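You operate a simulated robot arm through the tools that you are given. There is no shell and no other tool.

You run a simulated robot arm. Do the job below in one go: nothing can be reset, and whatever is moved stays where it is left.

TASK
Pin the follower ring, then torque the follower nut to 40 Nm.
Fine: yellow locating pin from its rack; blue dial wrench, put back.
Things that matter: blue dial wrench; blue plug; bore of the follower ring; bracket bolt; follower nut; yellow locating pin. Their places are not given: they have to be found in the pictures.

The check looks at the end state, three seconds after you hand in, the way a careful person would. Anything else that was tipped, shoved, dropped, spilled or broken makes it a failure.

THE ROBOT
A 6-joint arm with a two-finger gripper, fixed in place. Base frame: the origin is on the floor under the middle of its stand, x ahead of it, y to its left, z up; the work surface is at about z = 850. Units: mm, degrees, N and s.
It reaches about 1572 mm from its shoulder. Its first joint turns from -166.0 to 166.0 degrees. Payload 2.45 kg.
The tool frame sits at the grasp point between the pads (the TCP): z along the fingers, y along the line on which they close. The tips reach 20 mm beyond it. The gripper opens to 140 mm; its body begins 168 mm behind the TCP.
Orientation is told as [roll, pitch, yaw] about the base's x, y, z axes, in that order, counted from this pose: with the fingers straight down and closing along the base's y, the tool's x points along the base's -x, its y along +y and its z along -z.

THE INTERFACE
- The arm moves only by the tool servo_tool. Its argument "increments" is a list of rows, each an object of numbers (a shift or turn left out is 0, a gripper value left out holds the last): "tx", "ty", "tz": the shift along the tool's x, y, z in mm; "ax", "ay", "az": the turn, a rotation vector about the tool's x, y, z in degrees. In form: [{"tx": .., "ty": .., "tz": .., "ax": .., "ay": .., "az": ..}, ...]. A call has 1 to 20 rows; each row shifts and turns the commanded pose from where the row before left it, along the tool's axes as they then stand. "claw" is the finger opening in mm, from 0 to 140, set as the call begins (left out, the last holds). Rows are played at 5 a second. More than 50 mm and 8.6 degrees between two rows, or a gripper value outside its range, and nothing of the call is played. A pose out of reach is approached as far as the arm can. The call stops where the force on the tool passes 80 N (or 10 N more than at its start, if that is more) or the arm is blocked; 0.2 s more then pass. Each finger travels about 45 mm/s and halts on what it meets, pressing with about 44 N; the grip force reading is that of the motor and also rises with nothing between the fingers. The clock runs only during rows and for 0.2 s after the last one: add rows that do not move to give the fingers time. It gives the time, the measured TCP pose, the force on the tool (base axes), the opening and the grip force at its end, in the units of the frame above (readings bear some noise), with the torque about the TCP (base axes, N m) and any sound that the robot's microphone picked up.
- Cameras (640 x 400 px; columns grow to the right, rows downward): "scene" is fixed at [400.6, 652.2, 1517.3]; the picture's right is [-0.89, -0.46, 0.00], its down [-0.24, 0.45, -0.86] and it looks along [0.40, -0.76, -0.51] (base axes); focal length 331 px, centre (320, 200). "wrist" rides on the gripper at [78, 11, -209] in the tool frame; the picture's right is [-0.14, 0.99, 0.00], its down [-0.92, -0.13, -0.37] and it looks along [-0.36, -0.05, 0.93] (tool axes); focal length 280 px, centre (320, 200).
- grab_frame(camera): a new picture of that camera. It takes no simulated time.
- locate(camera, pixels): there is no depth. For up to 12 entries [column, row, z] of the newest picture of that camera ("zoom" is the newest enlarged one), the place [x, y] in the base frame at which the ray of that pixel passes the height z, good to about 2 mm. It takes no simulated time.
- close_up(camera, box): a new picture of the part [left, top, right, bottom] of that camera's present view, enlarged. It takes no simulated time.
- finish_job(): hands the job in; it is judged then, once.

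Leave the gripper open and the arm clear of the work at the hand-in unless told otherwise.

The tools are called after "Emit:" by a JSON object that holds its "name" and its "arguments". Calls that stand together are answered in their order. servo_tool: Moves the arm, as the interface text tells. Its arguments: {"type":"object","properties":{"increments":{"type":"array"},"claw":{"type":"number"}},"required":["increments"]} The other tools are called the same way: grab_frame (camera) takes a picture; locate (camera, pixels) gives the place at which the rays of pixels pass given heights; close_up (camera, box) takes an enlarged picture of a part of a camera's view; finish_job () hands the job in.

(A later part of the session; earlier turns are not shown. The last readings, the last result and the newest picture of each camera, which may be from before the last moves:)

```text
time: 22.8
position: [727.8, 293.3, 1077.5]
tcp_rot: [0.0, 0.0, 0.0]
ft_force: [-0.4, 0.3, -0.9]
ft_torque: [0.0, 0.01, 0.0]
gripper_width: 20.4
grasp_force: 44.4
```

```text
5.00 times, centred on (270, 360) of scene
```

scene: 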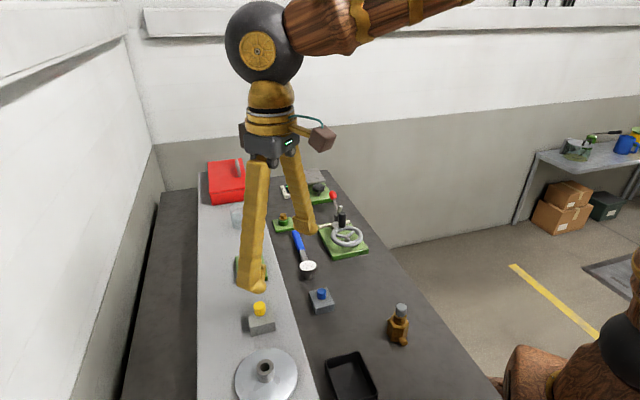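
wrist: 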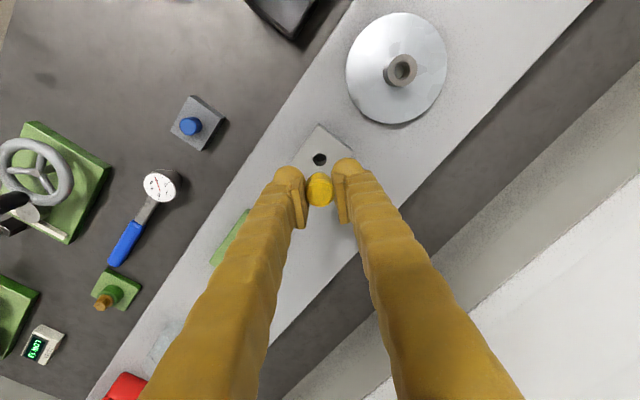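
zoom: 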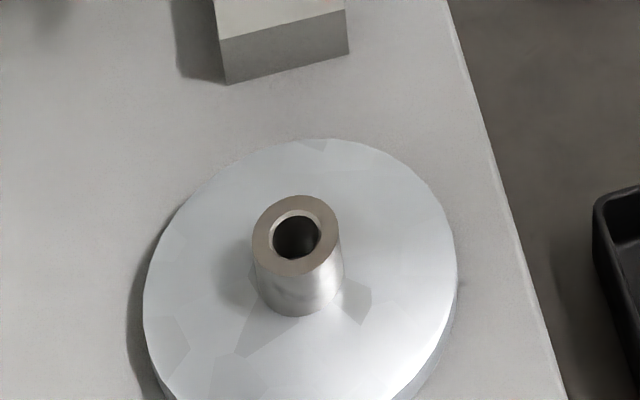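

Locate has some noise, so I'll repeat the same pixels and average.

Emit:
{"name": "locate", "arguments": {"camera": "wrist", "pixels": [[402.1, 70.4, 971], [402.1, 70.4, 971], [402.1, 70.4, 971], [402.1, 70.4, 971], [402.1, 70.4, 971], [402.1, 70.4, 971], [320, 159.6, 966], [320, 159.6, 966], [320, 159.6, 966], [320, 159.6, 966], [320, 159.6, 966], [320, 159.6, 966]]}}

Emit:
{"name": "locate", "arguments": {"camera": "zoom", "pixels": [[297, 235, 971], [297, 235, 971], [297, 235, 971], [297, 235, 971], [297, 235, 971], [297, 235, 971], [297, 235, 961], [297, 235, 961], [297, 235, 961], [297, 235, 961], [297, 235, 961], [297, 235, 961]]}}

```text
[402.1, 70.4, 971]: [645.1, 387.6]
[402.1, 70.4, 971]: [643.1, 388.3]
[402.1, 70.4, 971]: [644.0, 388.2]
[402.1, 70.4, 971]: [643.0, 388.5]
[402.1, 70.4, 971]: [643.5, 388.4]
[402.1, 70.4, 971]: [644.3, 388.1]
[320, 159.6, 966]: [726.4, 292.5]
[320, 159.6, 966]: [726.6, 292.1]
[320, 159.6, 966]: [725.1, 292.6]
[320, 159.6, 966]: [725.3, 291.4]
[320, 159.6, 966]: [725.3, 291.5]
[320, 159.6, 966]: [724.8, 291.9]
```

```text
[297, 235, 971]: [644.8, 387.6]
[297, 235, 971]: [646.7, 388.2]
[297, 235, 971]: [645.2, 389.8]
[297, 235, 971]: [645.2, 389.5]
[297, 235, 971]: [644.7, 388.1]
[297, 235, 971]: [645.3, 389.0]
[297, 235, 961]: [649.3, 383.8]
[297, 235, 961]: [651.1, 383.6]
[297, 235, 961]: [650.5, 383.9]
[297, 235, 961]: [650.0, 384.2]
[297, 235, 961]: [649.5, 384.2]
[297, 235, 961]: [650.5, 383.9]
```

Averaged, the bore is at about (644.5,388.4) and the rack hole at about (725.6,292.0). That makes the shift from rack to bore (-82,+96.3). I'll move there at this height and then check the alignment.

Emit:
{"name": "servo_tool", "arguments": {"increments": [{"tx": 20, "ty": 24}, {"tx": 21, "ty": 24}, {"tx": 21, "ty": 24}, {"tx": 20, "ty": 24}, {}], "claw": 10}}

Emit:
{"name": "close_up", "arguments": {"camera": "scene", "box": [210, 290, 330, 370]}}

Emit:
{"name": "close_up", "arguments": {"camera": "wrist", "box": [260, 120, 380, 220]}}

```text
time: 24.0
position: [644.0, 388.9, 1077.4]
tcp_rot: [-0.1, 0.0, 0.0]
ft_force: [0.1, -0.5, -1.1]
ft_torque: [0.0, -0.03, -0.01]
gripper_width: 20.4
grasp_force: 44.3
```

```text
5.00 times, centred on (270, 330) of scene
```

zoom: 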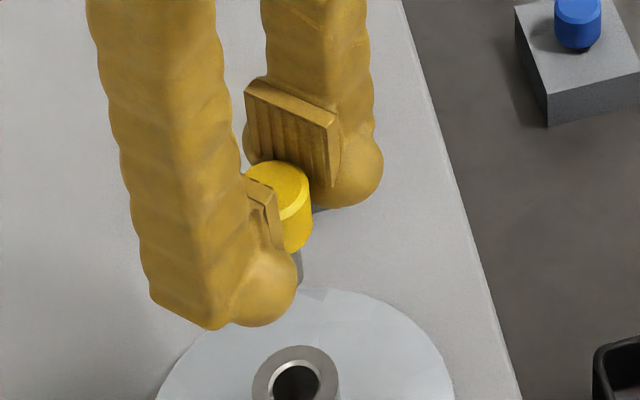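

```text
4.00 times, centred on (320, 170) of wrist
```

zoom: 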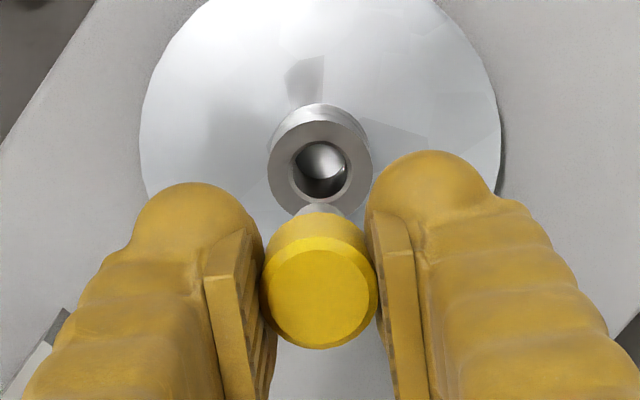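

The bore appears about 1.5 mm further along +x than the pin axis. I'll correct for that and lower until the shank tip is just above the mouth.

Emit:
{"name": "servo_tool", "arguments": {"increments": [{"tx": -1.0, "tz": 12}, {"tz": 12}, {"tz": 10}, {}], "claw": 10}}

Emit:
{"name": "close_up", "arguments": {"camera": "scene", "box": [220, 310, 316, 374]}}

Emit:
{"name": "close_up", "arguments": {"camera": "wrist", "box": [270, 130, 370, 210]}}

```text
time: 25.0
position: [645.6, 388.9, 1044.7]
tcp_rot: [0.1, -0.1, 0.0]
ft_force: [0.5, 0.5, -0.6]
ft_torque: [0.02, 0.01, 0.02]
gripper_width: 20.7
grasp_force: 43.8
```

```text
6.25 times, centred on (268, 342) of scene
```

zoom: 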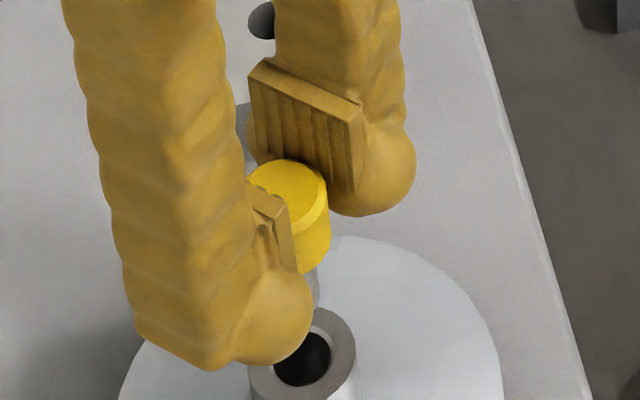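

```text
5.00 times, centred on (320, 170) of wrist
```

zoom: 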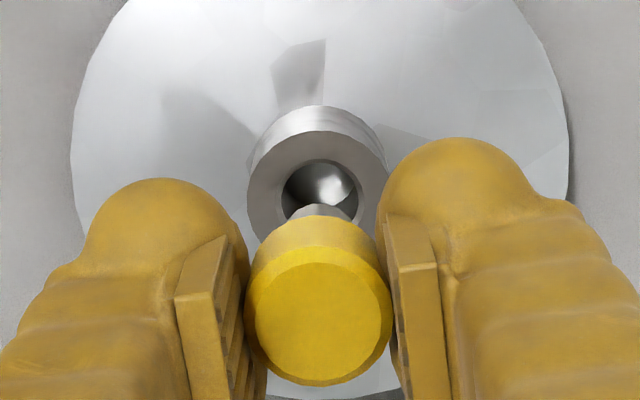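

Emit:
{"name": "servo_tool", "arguments": {"increments": [{"tz": 7}, {"tz": 6}, {}], "claw": 10}}

Emit:
{"name": "close_up", "arguments": {"camera": "scene", "box": [220, 320, 316, 384]}}

Emit:
{"name": "close_up", "arguments": {"camera": "wrist", "box": [280, 140, 360, 200]}}

```text
time: 25.8
position: [644.4, 388.2, 1032.3]
tcp_rot: [0.1, 0.0, 0.1]
ft_force: [-0.2, 0.2, 0.8]
ft_torque: [-0.03, -0.02, 0.0]
gripper_width: 20.7
grasp_force: 44.4
```

```text
6.25 times, centred on (268, 352) of scene
```

zoom: 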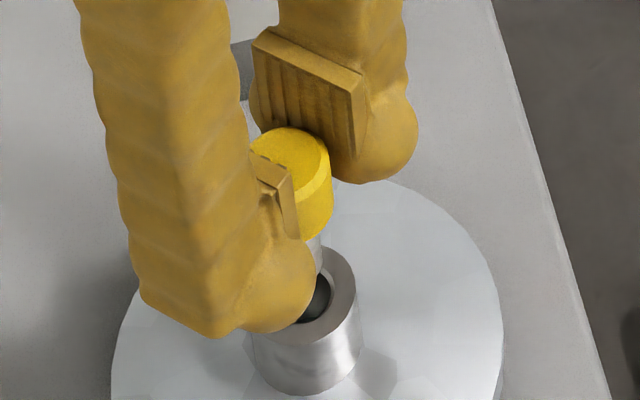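

```text
6.67 times, centred on (320, 170) of wrist
```

zoom: 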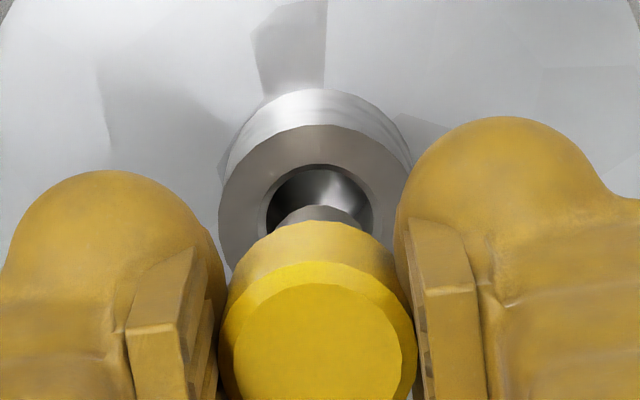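

Columns (y) agree in the wrist view. In x they agree to within about 1 mm. I'll lower further in small steps and compare the shank tip with the mouth.

Emit:
{"name": "servo_tool", "arguments": {"increments": [{"tz": 3}, {"tz": 3}, {}], "claw": 10}}

Emit:
{"name": "close_up", "arguments": {"camera": "scene", "box": [236, 330, 300, 384]}}

Emit:
{"name": "close_up", "arguments": {"camera": "wrist", "box": [290, 150, 350, 195]}}

```text
time: 26.6
position: [647.7, 387.3, 1025.5]
tcp_rot: [0.0, 0.0, 0.0]
ft_force: [-0.5, -0.2, -0.1]
ft_torque: [-0.02, -0.05, 0.02]
gripper_width: 20.8
grasp_force: 43.7
```

```text
7.41 times, centred on (268, 357) of scene
```

zoom: 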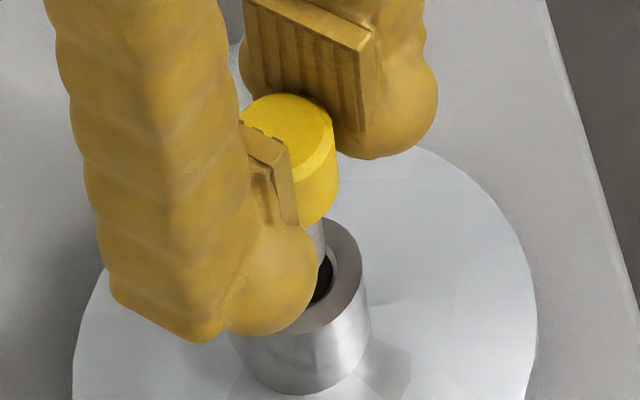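

```text
8.89 times, centred on (320, 172) of wrist
```

zoom: 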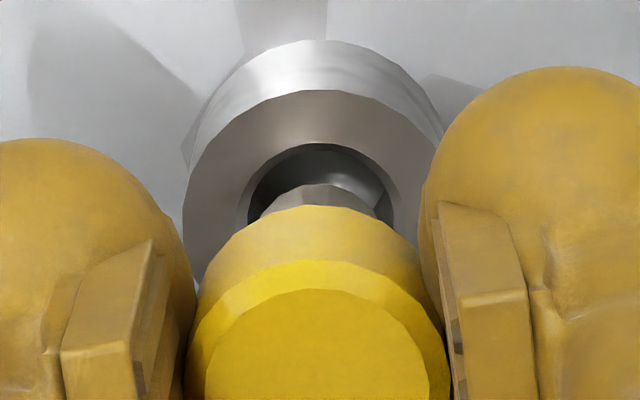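

The shifts measured from two separate wrist views, (-81.8,96.2) and (-80.4,96.6), bracket my move of (-81,96). I'll go down in small steps and watch the force.

Emit:
{"name": "servo_tool", "arguments": {"increments": [{"tz": 1.5}, {"tz": 1.5}, {"tz": 1}, {}], "claw": 10}}

Emit:
{"name": "servo_tool", "arguments": {"increments": [{"tz": 1}, {"tz": 1}, {}], "claw": 10}}

Emit:
{"name": "close_up", "arguments": {"camera": "wrist", "box": [290, 150, 350, 195]}}

Emit:
{"name": "close_up", "arguments": {"camera": "scene", "box": [236, 330, 300, 384]}}

```text
time: 27.6
position: [646.2, 388.4, 1022.0]
tcp_rot: [0.0, 0.0, 0.1]
ft_force: [-0.1, -0.1, 0.3]
ft_torque: [0.02, -0.04, 0.03]
gripper_width: 20.7
grasp_force: 44.3
```

```text
time: 28.4
position: [645.2, 389.6, 1018.8]
tcp_rot: [-0.1, 0.1, 0.0]
ft_force: [0.3, 0.2, 0.1]
ft_torque: [0.01, -0.01, 0.0]
gripper_width: 20.8
grasp_force: 44.3
```

```text
8.89 times, centred on (320, 172) of wrist
```

zoom: 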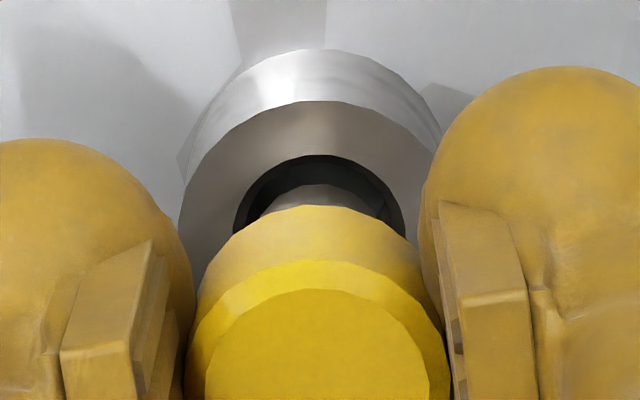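

```text
7.41 times, centred on (268, 357) of scene
```

zoom: 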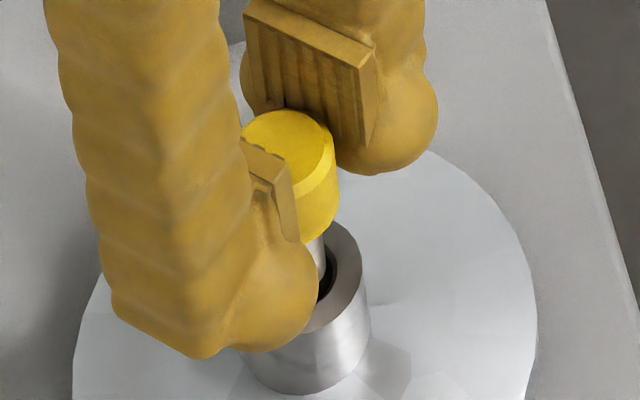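

The shank is centred to within about a millimetre and the mouth has a generous chamfer, with no contact force yet. I'll continue down in small steps.

Emit:
{"name": "servo_tool", "arguments": {"increments": [{"tz": 1}, {"tz": 1}, {"tz": 1}, {}], "claw": 10}}

Emit:
{"name": "servo_tool", "arguments": {"increments": [{"tz": 1}, {"tz": 1}, {}], "claw": 10}}

Emit:
{"name": "close_up", "arguments": {"camera": "wrist", "box": [290, 150, 350, 195]}}

Emit:
{"name": "close_up", "arguments": {"camera": "scene", "box": [236, 330, 300, 384]}}

```text
time: 29.4
position: [645.8, 388.2, 1016.0]
tcp_rot: [-0.1, 0.0, 0.0]
ft_force: [-0.3, 0.5, -1.3]
ft_torque: [-0.02, -0.01, 0.04]
gripper_width: 20.9
grasp_force: 43.2
```

```text
time: 30.2
position: [645.8, 389.1, 1014.0]
tcp_rot: [0.0, 0.0, 0.0]
ft_force: [0.4, -0.6, -1.8]
ft_torque: [0.01, 0.0, -0.02]
gripper_width: 21.0
grasp_force: 43.8
```

```text
8.89 times, centred on (320, 172) of wrist
```

zoom: 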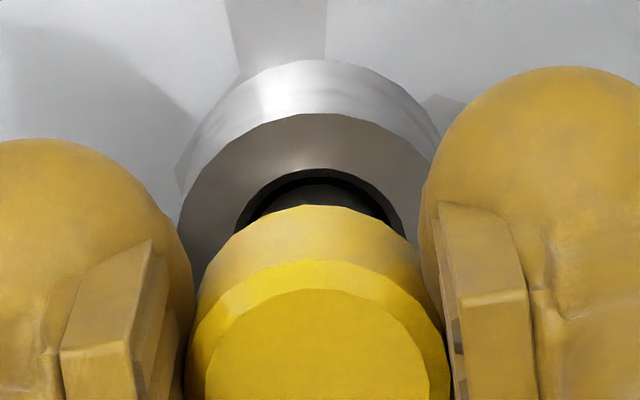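

```text
7.41 times, centred on (268, 357) of scene
```

zoom: 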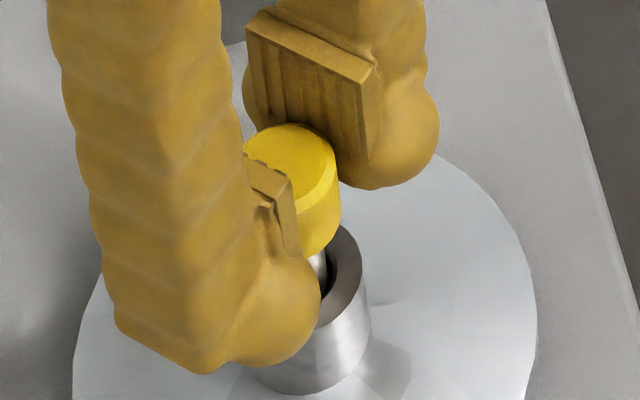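

The tip is now dark, meaning it is inside the bore, and there is still no contact force. I'll continue down.

Emit:
{"name": "servo_tool", "arguments": {"increments": [{"tz": 1.5}, {"tz": 1.5}, {"tz": 1.5}, {}], "claw": 10}}

Emit:
{"name": "servo_tool", "arguments": {"increments": [{"tz": 1.5}, {"tz": 1.5}, {"tz": 1.5}, {}], "claw": 10}}

Emit:
{"name": "close_up", "arguments": {"camera": "scene", "box": [236, 330, 300, 384]}}

Emit:
{"name": "close_up", "arguments": {"camera": "wrist", "box": [290, 150, 350, 195]}}

```text
time: 31.2
position: [645.5, 389.6, 1009.8]
tcp_rot: [0.0, 0.0, 0.0]
ft_force: [-0.1, -0.2, 0.4]
ft_torque: [0.0, -0.01, 0.01]
gripper_width: 20.7
grasp_force: 44.3
```

```text
time: 32.2
position: [645.5, 388.0, 1006.6]
tcp_rot: [-0.1, 0.1, 0.0]
ft_force: [-0.3, 0.8, 0.4]
ft_torque: [-0.02, 0.0, -0.03]
gripper_width: 20.7
grasp_force: 44.0
```

```text
7.41 times, centred on (268, 357) of scene
```

zoom: 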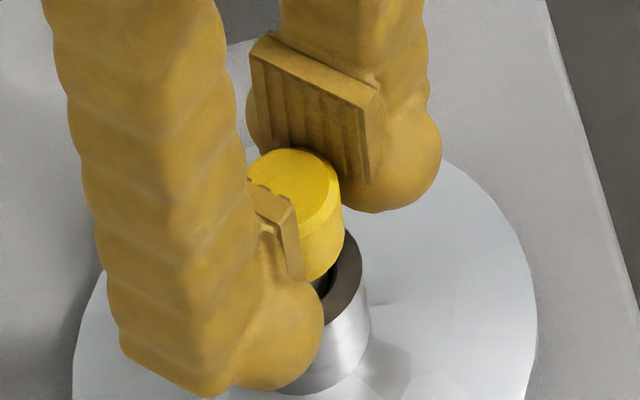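

```text
8.89 times, centred on (320, 172) of wrist
```

zoom: 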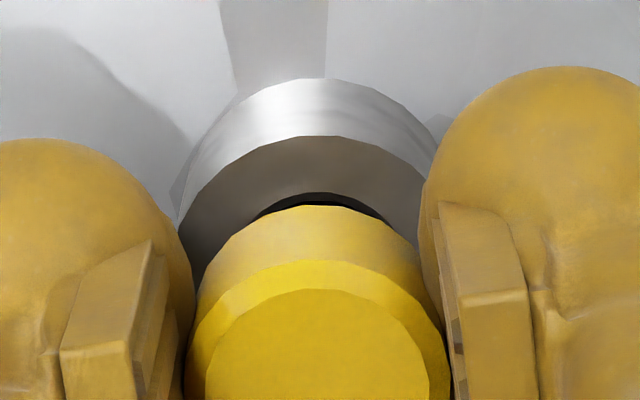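

Emit:
{"name": "servo_tool", "arguments": {"increments": [{"tz": 1.5}, {"tz": 1.5}, {"tz": 1.5}, {"tz": 1.5}, {}], "claw": 10}}

Emit:
{"name": "servo_tool", "arguments": {"increments": [{"tz": 1}, {"tz": 1}, {}], "claw": 10}}

Emit:
{"name": "close_up", "arguments": {"camera": "scene", "box": [236, 330, 300, 384]}}

```text
time: 33.4
position: [644.8, 388.2, 999.0]
tcp_rot: [0.0, 0.0, 0.0]
ft_force: [-2.8, 0.5, -2.6]
ft_torque: [-0.01, 0.02, 0.0]
gripper_width: 20.6
grasp_force: 43.9
```

```text
time: 34.2
position: [645.4, 389.2, 997.5]
tcp_rot: [0.0, 0.1, 0.0]
ft_force: [-12.0, 2.0, 24.4]
ft_torque: [0.02, 0.24, -0.01]
gripper_width: 21.0
grasp_force: 43.9
```

```text
7.41 times, centred on (268, 357) of scene
```

zoom: 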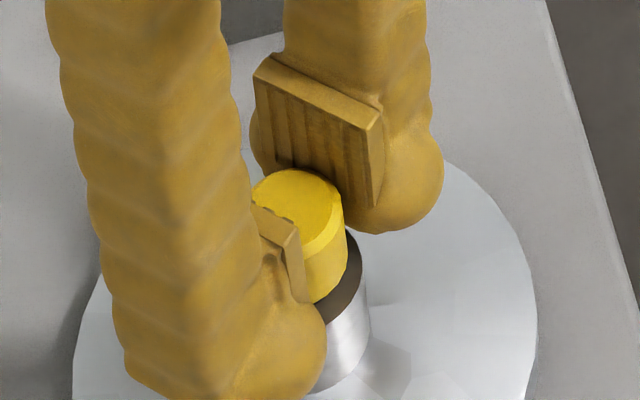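

There is contact: fz +24 N and fx -12 N, so the bore is pushing the pin toward -x. I'll look, then relieve that with a small -x shift.

Emit:
{"name": "close_up", "arguments": {"camera": "wrist", "box": [290, 150, 350, 195]}}

Emit:
{"name": "servo_tool", "arguments": {"increments": [{"tx": 0.6}, {}], "claw": 10}}

```text
8.89 times, centred on (320, 172) of wrist
```

zoom: 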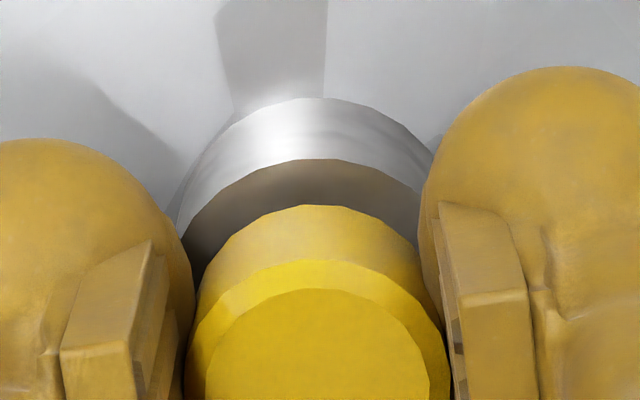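

```text
time: 34.8
position: [646.0, 388.9, 996.4]
tcp_rot: [0.0, -0.1, 0.0]
ft_force: [-0.6, 4.6, 25.3]
ft_torque: [0.08, 0.07, 0.0]
gripper_width: 20.7
grasp_force: 43.9
```

The side force is gone (fx about 0) but fz stays at 25 N, so the pin has hit a firm stop around TCP z 998. I'll press slightly more to test whether it is a hard stop.

Emit:
{"name": "servo_tool", "arguments": {"increments": [{"ty": -0.2, "tz": 0.5}, {"tz": 0.5}, {}], "claw": 10}}

Emit:
{"name": "close_up", "arguments": {"camera": "scene", "box": [236, 330, 300, 384]}}

Emit:
{"name": "close_up", "arguments": {"camera": "wrist", "box": [290, 150, 350, 195]}}

```text
time: 35.6
position: [645.4, 388.9, 996.2]
tcp_rot: [0.0, -0.1, 0.0]
ft_force: [1.6, 7.6, 36.6]
ft_torque: [0.1, 0.06, -0.09]
gripper_width: 20.9
grasp_force: 43.9
```

```text
7.41 times, centred on (268, 357) of scene
```

zoom: 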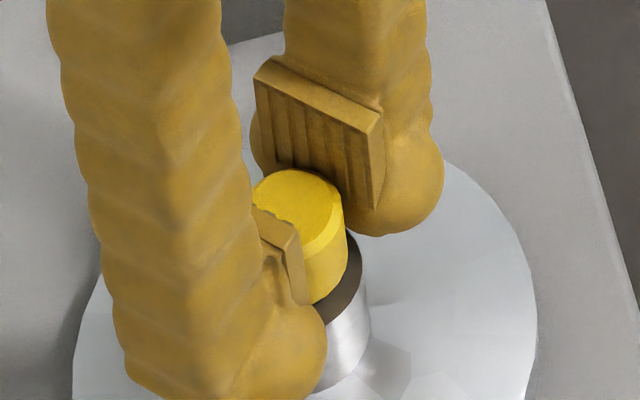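

```text
8.89 times, centred on (320, 172) of wrist
```

zoom: 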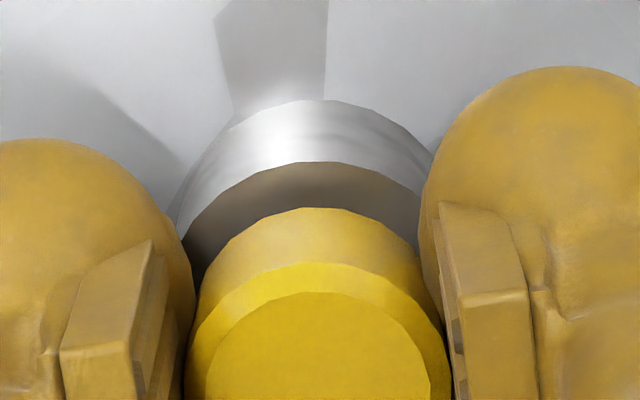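

It is a hard stop, so the pin is down. I'll ease the push, open the fingers and inspect how it sits.

Emit:
{"name": "servo_tool", "arguments": {"increments": [{"tz": -1.0}, {}], "claw": 10}}

Emit:
{"name": "servo_tool", "arguments": {"increments": [{}, {}, {}, {}], "claw": 50}}

Emit:
{"name": "close_up", "arguments": {"camera": "scene", "box": [220, 330, 316, 394]}}

Emit:
{"name": "close_up", "arguments": {"camera": "wrist", "box": [280, 140, 360, 200]}}

```text
time: 36.2
position: [645.7, 388.4, 996.6]
tcp_rot: [0.0, 0.0, -0.1]
ft_force: [10.0, 14.5, 14.6]
ft_torque: [0.23, -0.07, -0.08]
gripper_width: 20.7
grasp_force: 44.3
```

```text
time: 37.2
position: [644.2, 389.0, 997.0]
tcp_rot: [-0.1, 0.0, 0.0]
ft_force: [-0.4, -0.2, -0.1]
ft_torque: [0.0, 0.01, 0.0]
gripper_width: 50.0
grasp_force: 0.1
```

```text
6.25 times, centred on (268, 362) of scene
```

zoom: 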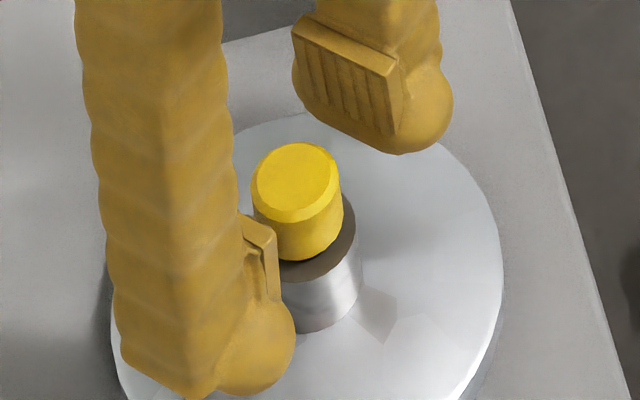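

```text
6.67 times, centred on (320, 170) of wrist
```

zoom: 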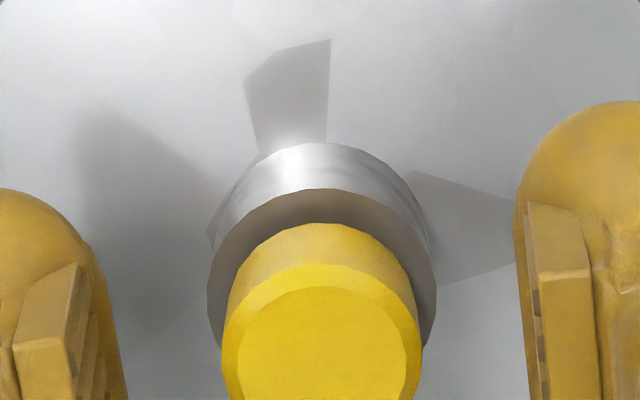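

The pin stands in the bore by itself. I'll raise the arm and get clearer views to judge how deep it sits.

Emit:
{"name": "servo_tool", "arguments": {"increments": [{"tz": -15}, {"tz": -25}, {"tz": -40}, {"tz": -40, "tx": -25}, {"tx": -40}, {}], "claw": 60}}

Emit:
{"name": "close_up", "arguments": {"camera": "scene", "box": [230, 330, 302, 394]}}

Emit:
{"name": "grab_frame", "arguments": {"camera": "wrist"}}

```text
time: 38.6
position: [710.5, 388.3, 1117.2]
tcp_rot: [0.0, 0.0, 0.0]
ft_force: [-0.5, 0.8, 0.2]
ft_torque: [0.04, 0.01, -0.03]
gripper_width: 60.2
grasp_force: 0.2
```

```text
6.25 times, centred on (266, 362) of scene
```

zoom: 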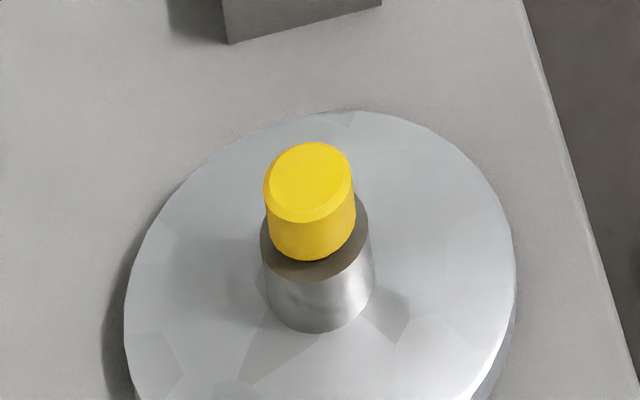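

```text
taken
```

wrist: 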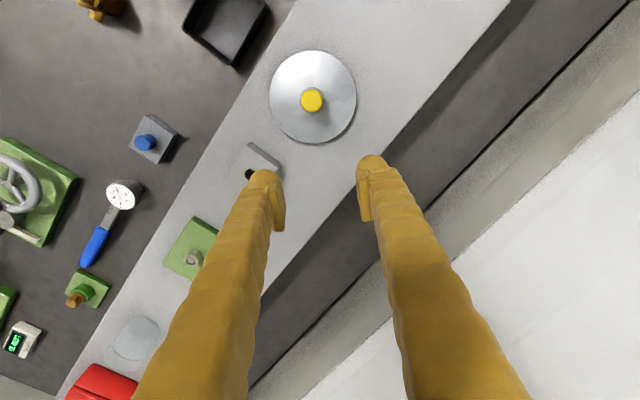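

The pin stands concentric in the bush with its shank tip bottomed in the bore; its head was also slightly proud in the rack. Next is the blue dial wrench, so I'll move the wrist camera over it.

Emit:
{"name": "servo_tool", "arguments": {"increments": [{"ty": -48}, {"ty": -48}, {"ty": -48}, {"ty": -48}, {"ty": -48}, {"ty": -48}, {"ty": -48}, {"ty": -48}, {}], "claw": 140}}

Emit:
{"name": "grab_frame", "arguments": {"camera": "wrist"}}

Emit:
{"name": "close_up", "arguments": {"camera": "wrist", "box": [240, 120, 400, 220]}}

Emit:
{"name": "close_up", "arguments": {"camera": "scene", "box": [270, 220, 334, 290]}}

Emit:
{"name": "grab_frame", "arguments": {"camera": "scene"}}

```text
time: 40.6
position: [709.8, 4.6, 1117.3]
tcp_rot: [0.1, 0.0, 0.0]
ft_force: [0.0, 0.0, -0.6]
ft_torque: [-0.03, -0.02, -0.02]
gripper_width: 139.9
grasp_force: 0.0
```

```text
taken
```

wrist: 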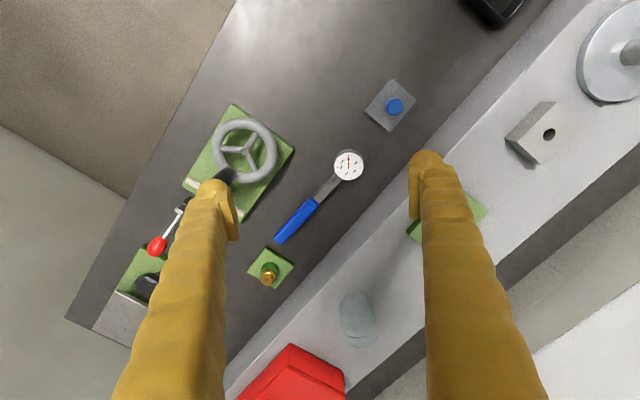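

```text
4.00 times, centred on (320, 170) of wrist
```

zoom: 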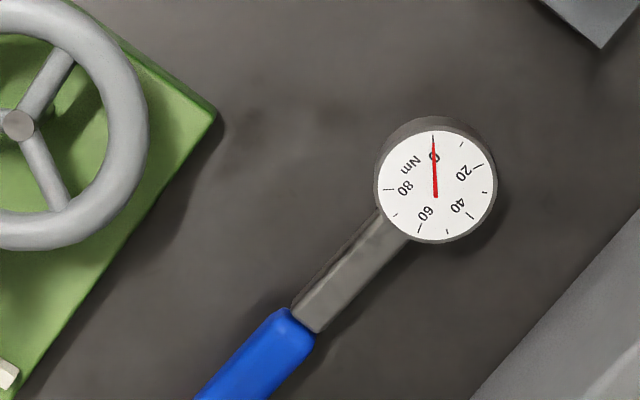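

```text
5.71 times, centred on (302, 255) of scene
```

zoom: 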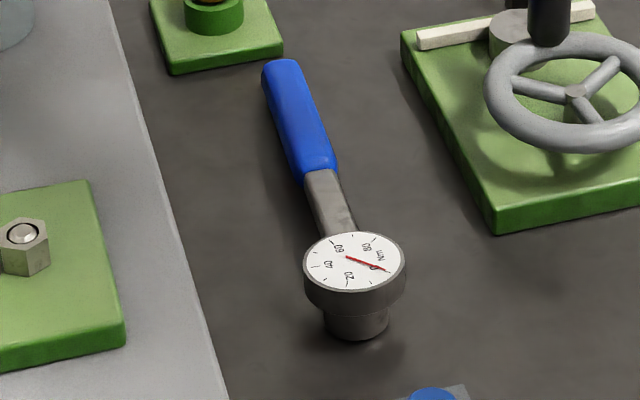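

```text
taken
```

scene: 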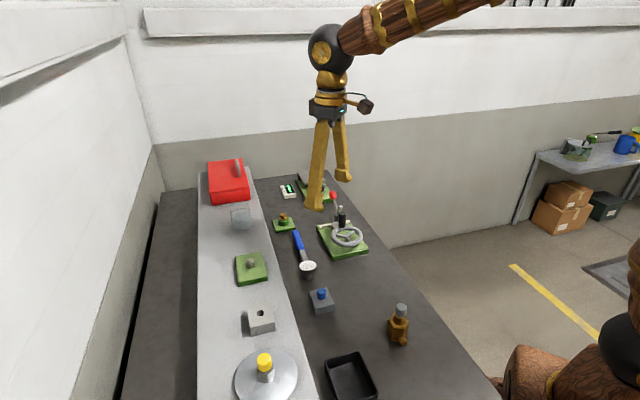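

I can see the wrench clearly: a dial head on a socket, a short steel shaft and a blue grip. I'll triangulate the dial, the grip start and the grip end, plus the nearby obstacles.

Emit:
{"name": "locate", "arguments": {"camera": "wrist", "pixels": [[348.75, 166.3, 880], [348.75, 166.3, 900], [315.5, 200.5, 870], [315.5, 200.5, 890], [281, 239, 870], [281, 239, 890], [357, 320, 960], [318, 385, 960], [245, 148, 900], [269, 279, 890], [345, 372, 960], [290, 350, 960]]}}

Emit:
{"name": "locate", "arguments": {"camera": "scene", "pixels": [[308.1, 265.9, 880], [308.1, 265.9, 900], [302.3, 250.8, 870], [302.3, 250.8, 890], [295.5, 232, 870], [295.5, 232, 890], [283, 216, 890], [241, 228, 936], [250, 201, 936], [208, 205, 936], [308, 279, 850], [347, 236, 900]]}}

```text
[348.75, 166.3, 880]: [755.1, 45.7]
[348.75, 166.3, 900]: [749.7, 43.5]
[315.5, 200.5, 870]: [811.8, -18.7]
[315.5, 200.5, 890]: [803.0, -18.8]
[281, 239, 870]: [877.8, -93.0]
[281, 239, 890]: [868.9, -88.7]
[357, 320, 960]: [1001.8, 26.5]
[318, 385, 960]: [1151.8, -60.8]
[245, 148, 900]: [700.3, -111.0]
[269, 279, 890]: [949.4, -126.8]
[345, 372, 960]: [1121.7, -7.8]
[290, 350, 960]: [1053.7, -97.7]
```

```text
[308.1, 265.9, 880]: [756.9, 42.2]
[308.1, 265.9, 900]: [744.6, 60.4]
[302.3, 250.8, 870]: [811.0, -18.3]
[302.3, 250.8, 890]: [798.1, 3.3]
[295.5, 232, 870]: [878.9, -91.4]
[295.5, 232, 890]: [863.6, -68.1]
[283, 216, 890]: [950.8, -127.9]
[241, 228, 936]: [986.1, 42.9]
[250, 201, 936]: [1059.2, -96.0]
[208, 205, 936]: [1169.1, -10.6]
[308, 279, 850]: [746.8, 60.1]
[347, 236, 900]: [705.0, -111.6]
```

The dial top is at about (754.5,45,883). The blue grip runs from about (811,-18) to (878,-92) with its top at z≈870, so the wrench axis is at -48° and about 185 mm long. Before going down I'll check how close the shelf edge is to the handle.

Emit:
{"name": "locate", "arguments": {"camera": "scene", "pixels": [[274, 246.2, 936], [281, 270.8, 936], [268, 224, 936], [251, 263, 960], [251, 263, 950], [240, 281, 948], [266, 279, 948], [261, 253, 948], [237, 256, 948]]}}

Emit:
{"name": "close_up", "arguments": {"camera": "scene", "box": [230, 245, 278, 290]}}

Emit:
{"name": "close_up", "arguments": {"camera": "wrist", "box": [240, 170, 340, 300]}}

```text
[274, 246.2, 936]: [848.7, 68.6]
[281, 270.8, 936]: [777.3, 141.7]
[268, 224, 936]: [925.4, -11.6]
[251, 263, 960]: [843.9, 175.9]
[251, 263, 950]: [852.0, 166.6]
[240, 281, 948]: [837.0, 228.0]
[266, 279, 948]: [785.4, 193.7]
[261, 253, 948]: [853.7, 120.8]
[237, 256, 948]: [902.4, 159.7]
```

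```text
8.89 times, centred on (254, 268) of scene
```

zoom: 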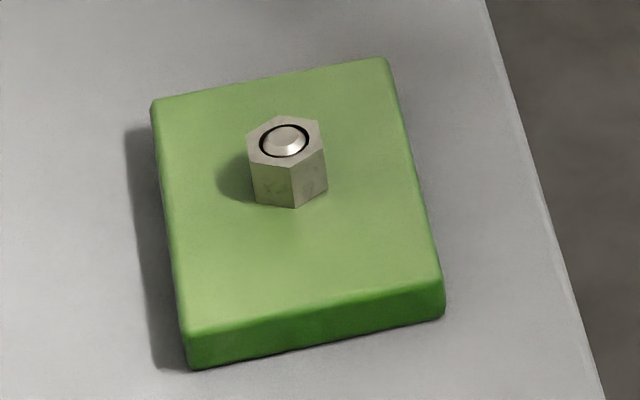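

```text
3.08 times, centred on (290, 235) of wrist
```

zoom: 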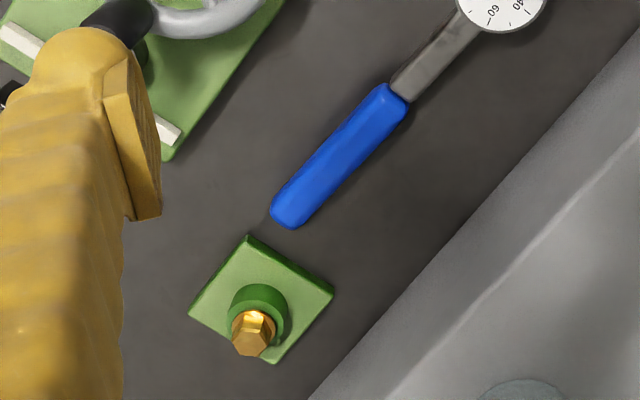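

The handle is about 90 mm from the shelf edge, so there is room for the fingers. I'll turn the tool -48° to straddle the handle and move over a grip point about 115 mm from the dial, near (831,-40).

Emit:
{"name": "servo_tool", "arguments": {"increments": [{"az": 8}, {"az": 8}, {"az": 8}, {"az": 8}, {"az": 8}, {"az": 8}, {"tx": -38, "ty": 20}, {"tx": -38, "ty": 20}, {"tx": -38.9, "ty": 20.2}, {"tz": 35}, {"tz": 35}, {"tz": 30}, {}], "claw": 70}}

Emit:
{"name": "grab_frame", "arguments": {"camera": "wrist"}}

Emit:
{"name": "grab_frame", "arguments": {"camera": "scene"}}

```text
time: 43.4
position: [832.2, -41.0, 1016.9]
tcp_rot: [0.1, 0.0, -48.0]
ft_force: [-0.2, 0.6, -0.3]
ft_torque: [-0.01, 0.02, 0.0]
gripper_width: 69.8
grasp_force: 0.1
```

```text
taken
```

wrist: 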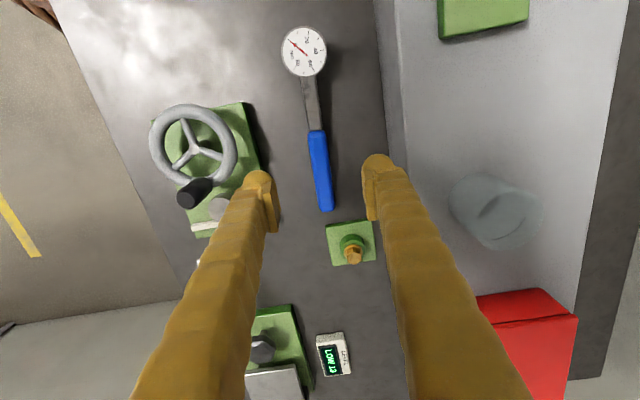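

```text
taken
```

scene: 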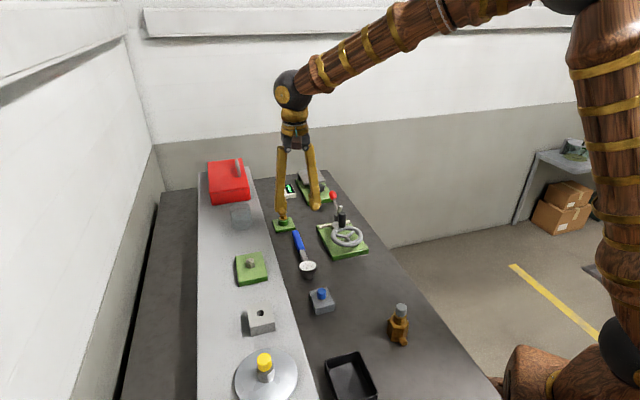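

The handle lies between the fingers and the dial is visible at the top of the wrist view. I'll check the handle line and the dial in this picture.

Emit:
{"name": "locate", "arguments": {"camera": "wrist", "pixels": [[303.5, 51, 883], [303.5, 51, 883], [303.5, 51, 883], [315.5, 131, 868], [315.5, 131, 868], [320, 170, 868], [320, 170, 868], [320, 170, 868], [326, 208, 868], [326, 208, 868]]}}

Emit:
{"name": "close_up", "arguments": {"camera": "wrist", "box": [260, 100, 380, 220]}}

Emit:
{"name": "close_up", "arguments": {"camera": "wrist", "box": [250, 10, 360, 110]}}

```text
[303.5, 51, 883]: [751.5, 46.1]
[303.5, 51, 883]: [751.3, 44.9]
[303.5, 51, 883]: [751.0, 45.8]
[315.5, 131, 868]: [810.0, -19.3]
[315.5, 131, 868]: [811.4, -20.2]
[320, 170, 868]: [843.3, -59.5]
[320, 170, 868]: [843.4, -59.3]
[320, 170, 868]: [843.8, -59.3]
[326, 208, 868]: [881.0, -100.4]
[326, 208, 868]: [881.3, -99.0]
```

```text
3.33 times, centred on (320, 160) of wrist
```

zoom: 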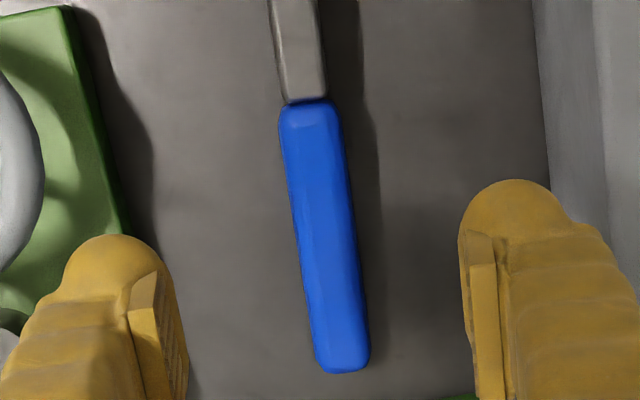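

```text
4.00 times, centred on (305, 60) of wrist
```

zoom: 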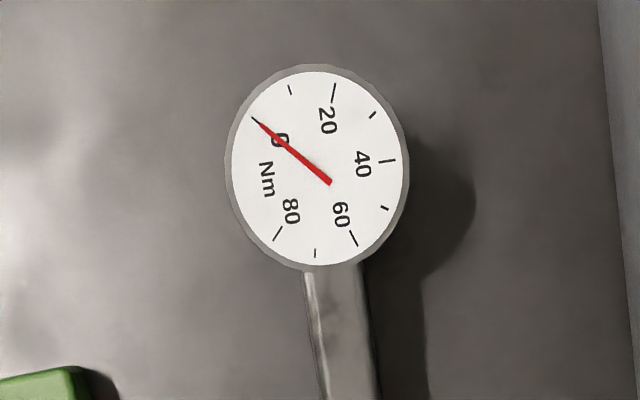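

The handle is within about 1 mm of the tool's centre line. I'll lower toward it, stopping at TCP z≈880 to check.

Emit:
{"name": "servo_tool", "arguments": {"increments": [{"ty": -1, "tz": 35}, {"tz": 35}, {"tz": 35}, {"tz": 20}, {"tz": 12}, {}], "claw": 60}}

Emit:
{"name": "close_up", "arguments": {"camera": "wrist", "box": [260, 120, 380, 240]}}

Emit:
{"name": "close_up", "arguments": {"camera": "scene", "box": [260, 200, 340, 280]}}

```text
time: 44.8
position: [830.1, -41.4, 880.0]
tcp_rot: [0.0, 0.1, -48.0]
ft_force: [0.5, -0.2, -0.6]
ft_torque: [0.01, -0.02, -0.03]
gripper_width: 60.0
grasp_force: 0.1
```

```text
3.33 times, centred on (320, 180) of wrist
```

zoom: 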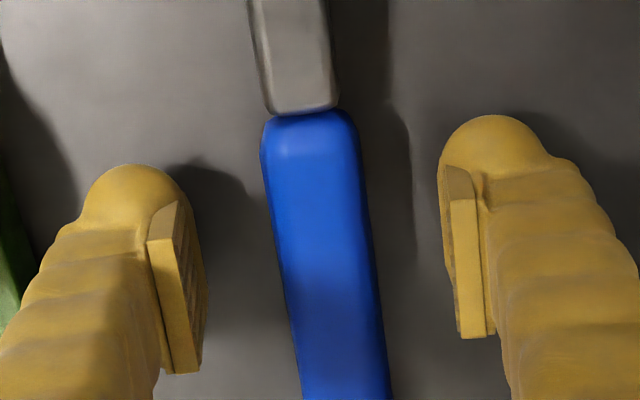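

```text
5.00 times, centred on (300, 240) of scene
```

zoom: 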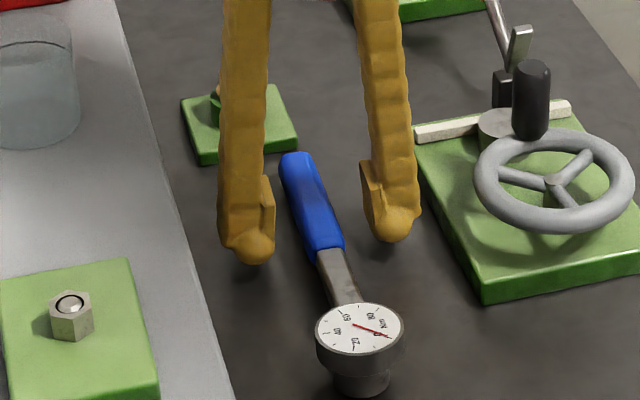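

The handle is centred. I'll go down 6 mm more, with the tips just above the bench, and close.

Emit:
{"name": "servo_tool", "arguments": {"increments": [{"tz": 3}, {"tz": 3}, {}], "claw": 60}}

Emit:
{"name": "servo_tool", "arguments": {"increments": [{}, {}, {}, {}, {}, {}], "claw": 10}}

```text
time: 45.6
position: [831.0, -41.3, 874.4]
tcp_rot: [0.0, 0.0, -48.0]
ft_force: [-0.1, 0.5, -0.5]
ft_torque: [0.03, -0.02, 0.0]
gripper_width: 59.9
grasp_force: 0.0
```

```text
time: 47.0
position: [830.1, -40.6, 874.4]
tcp_rot: [0.0, 0.0, -47.9]
ft_force: [0.1, 0.9, 0.0]
ft_torque: [-0.02, 0.01, -0.14]
gripper_width: 22.6
grasp_force: 44.3
```

The grip is firm at 22.6 mm and 44 N. I'll lift a few millimetres and check whether the head droops.

Emit:
{"name": "servo_tool", "arguments": {"increments": [{"tz": -3}, {"tz": -5}, {"tz": -7}, {}], "claw": 10}}

Emit:
{"name": "close_up", "arguments": {"camera": "scene", "box": [260, 200, 340, 280]}}

Emit:
{"name": "close_up", "arguments": {"camera": "wrist", "box": [240, 0, 400, 220]}}

```text
time: 48.0
position: [831.0, -41.8, 887.3]
tcp_rot: [0.0, 0.0, -48.0]
ft_force: [-0.4, 0.3, -2.6]
ft_torque: [-0.08, -0.07, -0.03]
gripper_width: 23.0
grasp_force: 43.9
```

```text
5.00 times, centred on (300, 240) of scene
```

zoom: 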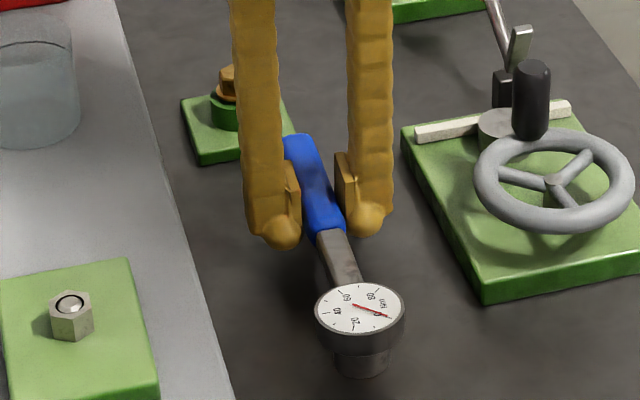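

```text
1.82 times, centred on (320, 110) of wrist
```

zoom: 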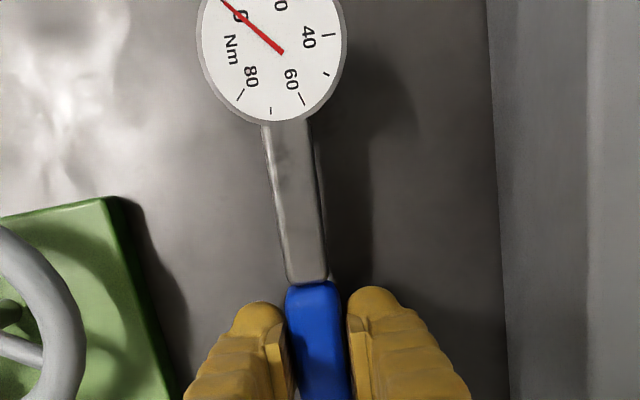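

The wrench lifts level and is light, about 2.6 N. I'll lift it well clear of the shelf and nut, then measure the dial offset and the nut position.

Emit:
{"name": "servo_tool", "arguments": {"increments": [{"tz": -25}, {"tz": -30}, {"tz": -30}, {"tz": -30}, {"tz": -20}, {}], "claw": 10}}

Emit:
{"name": "grab_frame", "arguments": {"camera": "wrist"}}

Emit:
{"name": "grab_frame", "arguments": {"camera": "scene"}}

Emit:
{"name": "close_up", "arguments": {"camera": "scene", "box": [260, 180, 340, 260]}}

```text
time: 49.4
position: [830.9, -41.2, 1024.8]
tcp_rot: [0.0, 0.0, -48.0]
ft_force: [-1.0, 0.5, -4.7]
ft_torque: [-0.06, -0.06, 0.0]
gripper_width: 22.8
grasp_force: 43.7
```

```text
taken
```

wrist: 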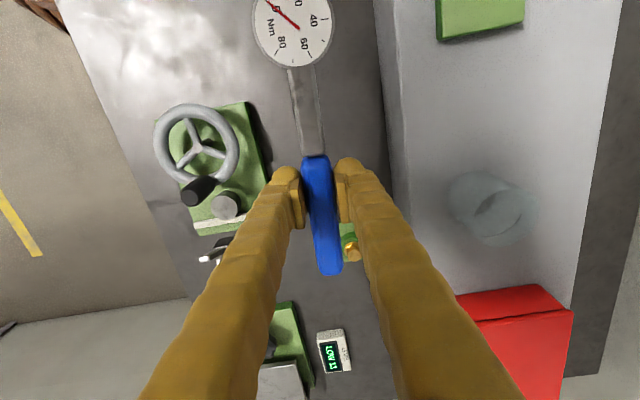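

```text
taken
```

scene: 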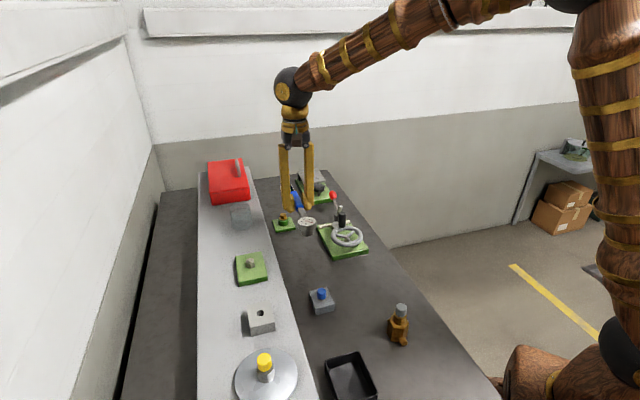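

```text
5.00 times, centred on (300, 220) of scene
```

zoom: 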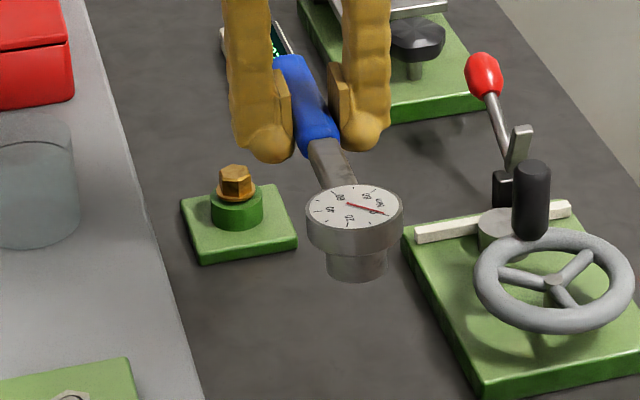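

I'll measure the dial centre relative to the TCP from this picture, and the nut from the scene view.

Emit:
{"name": "close_up", "arguments": {"camera": "wrist", "box": [240, 0, 350, 80]}}

Emit:
{"name": "close_up", "arguments": {"camera": "scene", "box": [234, 248, 266, 276]}}

```text
5.00 times, centred on (295, 40) of wrist
```

zoom: 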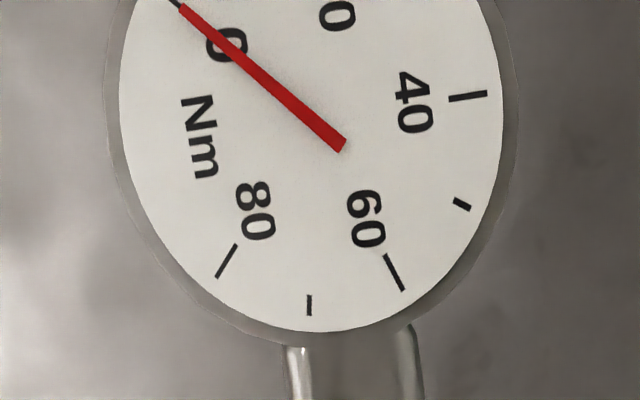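

```text
14.29 times, centred on (250, 262) of scene
```

zoom: 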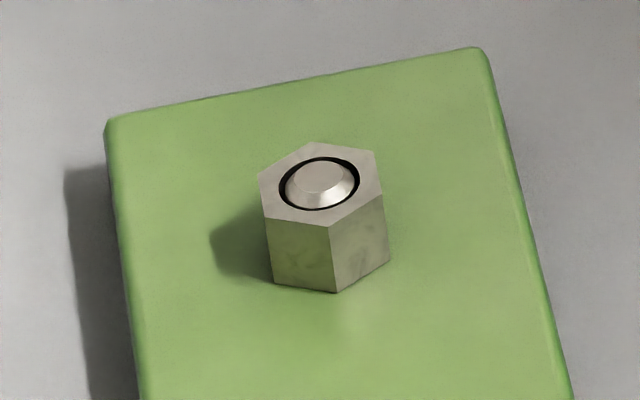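

Emit:
{"name": "locate", "arguments": {"camera": "wrist", "pixels": [[293.6, 26.6, 1034], [293.6, 26.6, 1034], [293.6, 26.6, 1034], [293.6, 26.6, 1034], [323, 241, 1020], [317, 160, 1020]]}}

Emit:
{"name": "locate", "arguments": {"camera": "scene", "pixels": [[250.08, 260.97, 963], [250.08, 260.97, 963], [250.08, 260.97, 963], [250.08, 260.97, 950], [250.08, 260.97, 950], [250.08, 260.97, 950]]}}

```text
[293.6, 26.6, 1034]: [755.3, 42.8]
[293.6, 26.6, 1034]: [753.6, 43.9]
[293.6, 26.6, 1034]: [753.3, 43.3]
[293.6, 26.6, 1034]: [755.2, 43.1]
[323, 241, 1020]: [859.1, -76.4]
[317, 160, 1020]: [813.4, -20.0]
```

```text
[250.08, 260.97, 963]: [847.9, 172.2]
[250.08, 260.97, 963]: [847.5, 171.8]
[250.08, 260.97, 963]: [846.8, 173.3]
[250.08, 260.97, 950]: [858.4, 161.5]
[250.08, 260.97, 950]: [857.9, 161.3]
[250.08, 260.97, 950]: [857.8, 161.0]
```

The socket axis lies 115 mm from the TCP along tool +x. With the handle at -48° its end would come near the glass jar, so I'll approach the nut with the handle turned 60° further, to -108°. The hex symmetry is the same there and the space is free. I'll turn and move to where the nut shows beside the dial so I can measure it.

Emit:
{"name": "servo_tool", "arguments": {"increments": [{"az": 6}, {"az": 6}, {"az": 6}, {"az": 6}, {"az": 6}, {"az": 6}, {"az": 6}, {"az": 6}, {"az": 6}, {"az": 6}, {"tx": 30, "ty": -25}, {"tx": 30, "ty": -25}, {"tx": 30, "ty": -25}, {"tx": 30, "ty": -25}, {"tx": 31, "ty": -26}, {}], "claw": 10}}

Emit:
{"name": "grab_frame", "arguments": {"camera": "wrist"}}

Emit:
{"name": "grab_frame", "arguments": {"camera": "scene"}}

```text
time: 52.8
position: [757.7, 140.6, 1025.2]
tcp_rot: [0.0, 0.0, -108.0]
ft_force: [0.4, -0.8, -3.1]
ft_torque: [-0.12, 0.03, 0.02]
gripper_width: 22.6
grasp_force: 43.5
```

```text
taken
```

wrist: 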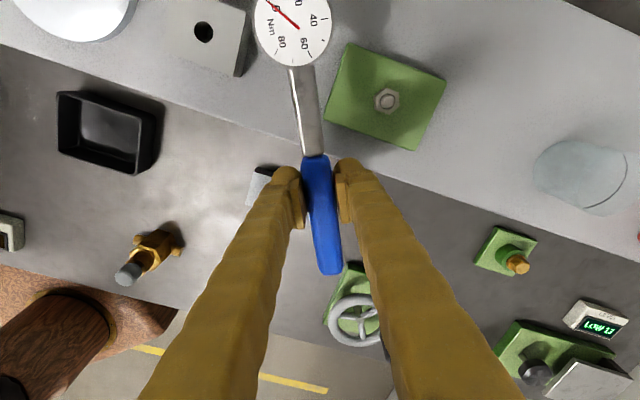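

```text
taken
```

scene: 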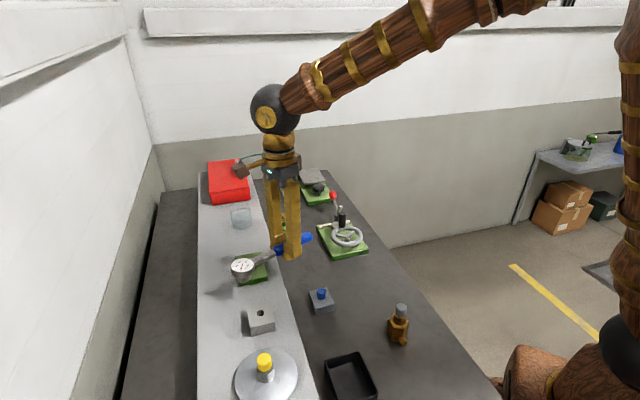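

The nut is clearly visible at wrist pixel (387,100). I'll zoom in on it and locate it at several heights.

Emit:
{"name": "close_up", "arguments": {"camera": "wrist", "box": [350, 70, 424, 130]}}

```text
6.67 times, centred on (387, 100) of wrist
```

zoom: 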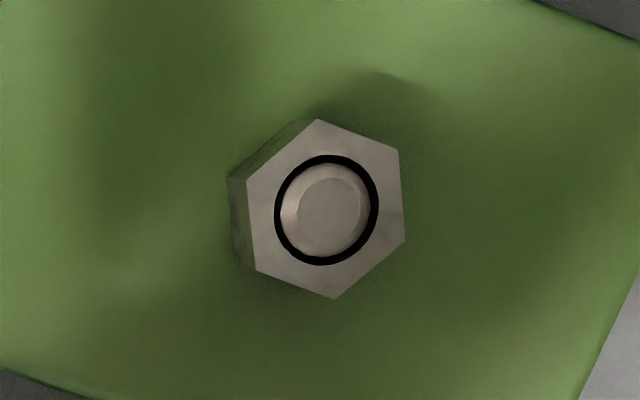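

Emit:
{"name": "locate", "arguments": {"camera": "wrist", "pixels": [[387.9, 101.4, 968], [387.9, 101.4, 968], [387.9, 101.4, 968], [387.9, 101.4, 958], [387.9, 101.4, 958], [387.9, 101.4, 958], [293.5, 26.5, 1034], [293.5, 26.5, 1034], [293.5, 26.5, 1034]]}}

Emit:
{"name": "close_up", "arguments": {"camera": "wrist", "box": [240, 0, 350, 80]}}

```text
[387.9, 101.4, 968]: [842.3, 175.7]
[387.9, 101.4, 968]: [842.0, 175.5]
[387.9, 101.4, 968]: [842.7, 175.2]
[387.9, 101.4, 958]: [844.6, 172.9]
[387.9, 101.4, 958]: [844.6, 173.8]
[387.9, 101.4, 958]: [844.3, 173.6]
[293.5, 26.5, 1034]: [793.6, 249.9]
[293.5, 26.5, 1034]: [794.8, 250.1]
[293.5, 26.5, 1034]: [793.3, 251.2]
```

```text
5.00 times, centred on (295, 40) of wrist
```

zoom: 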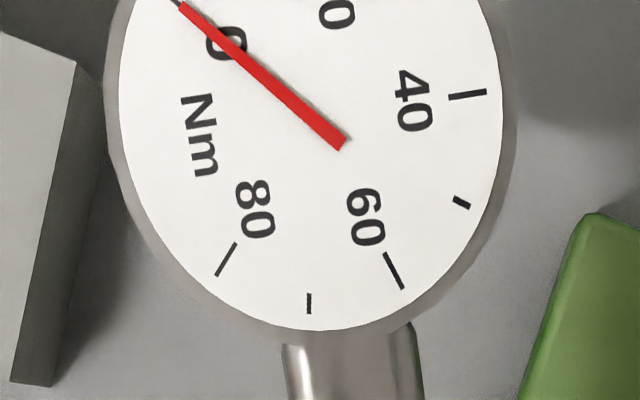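

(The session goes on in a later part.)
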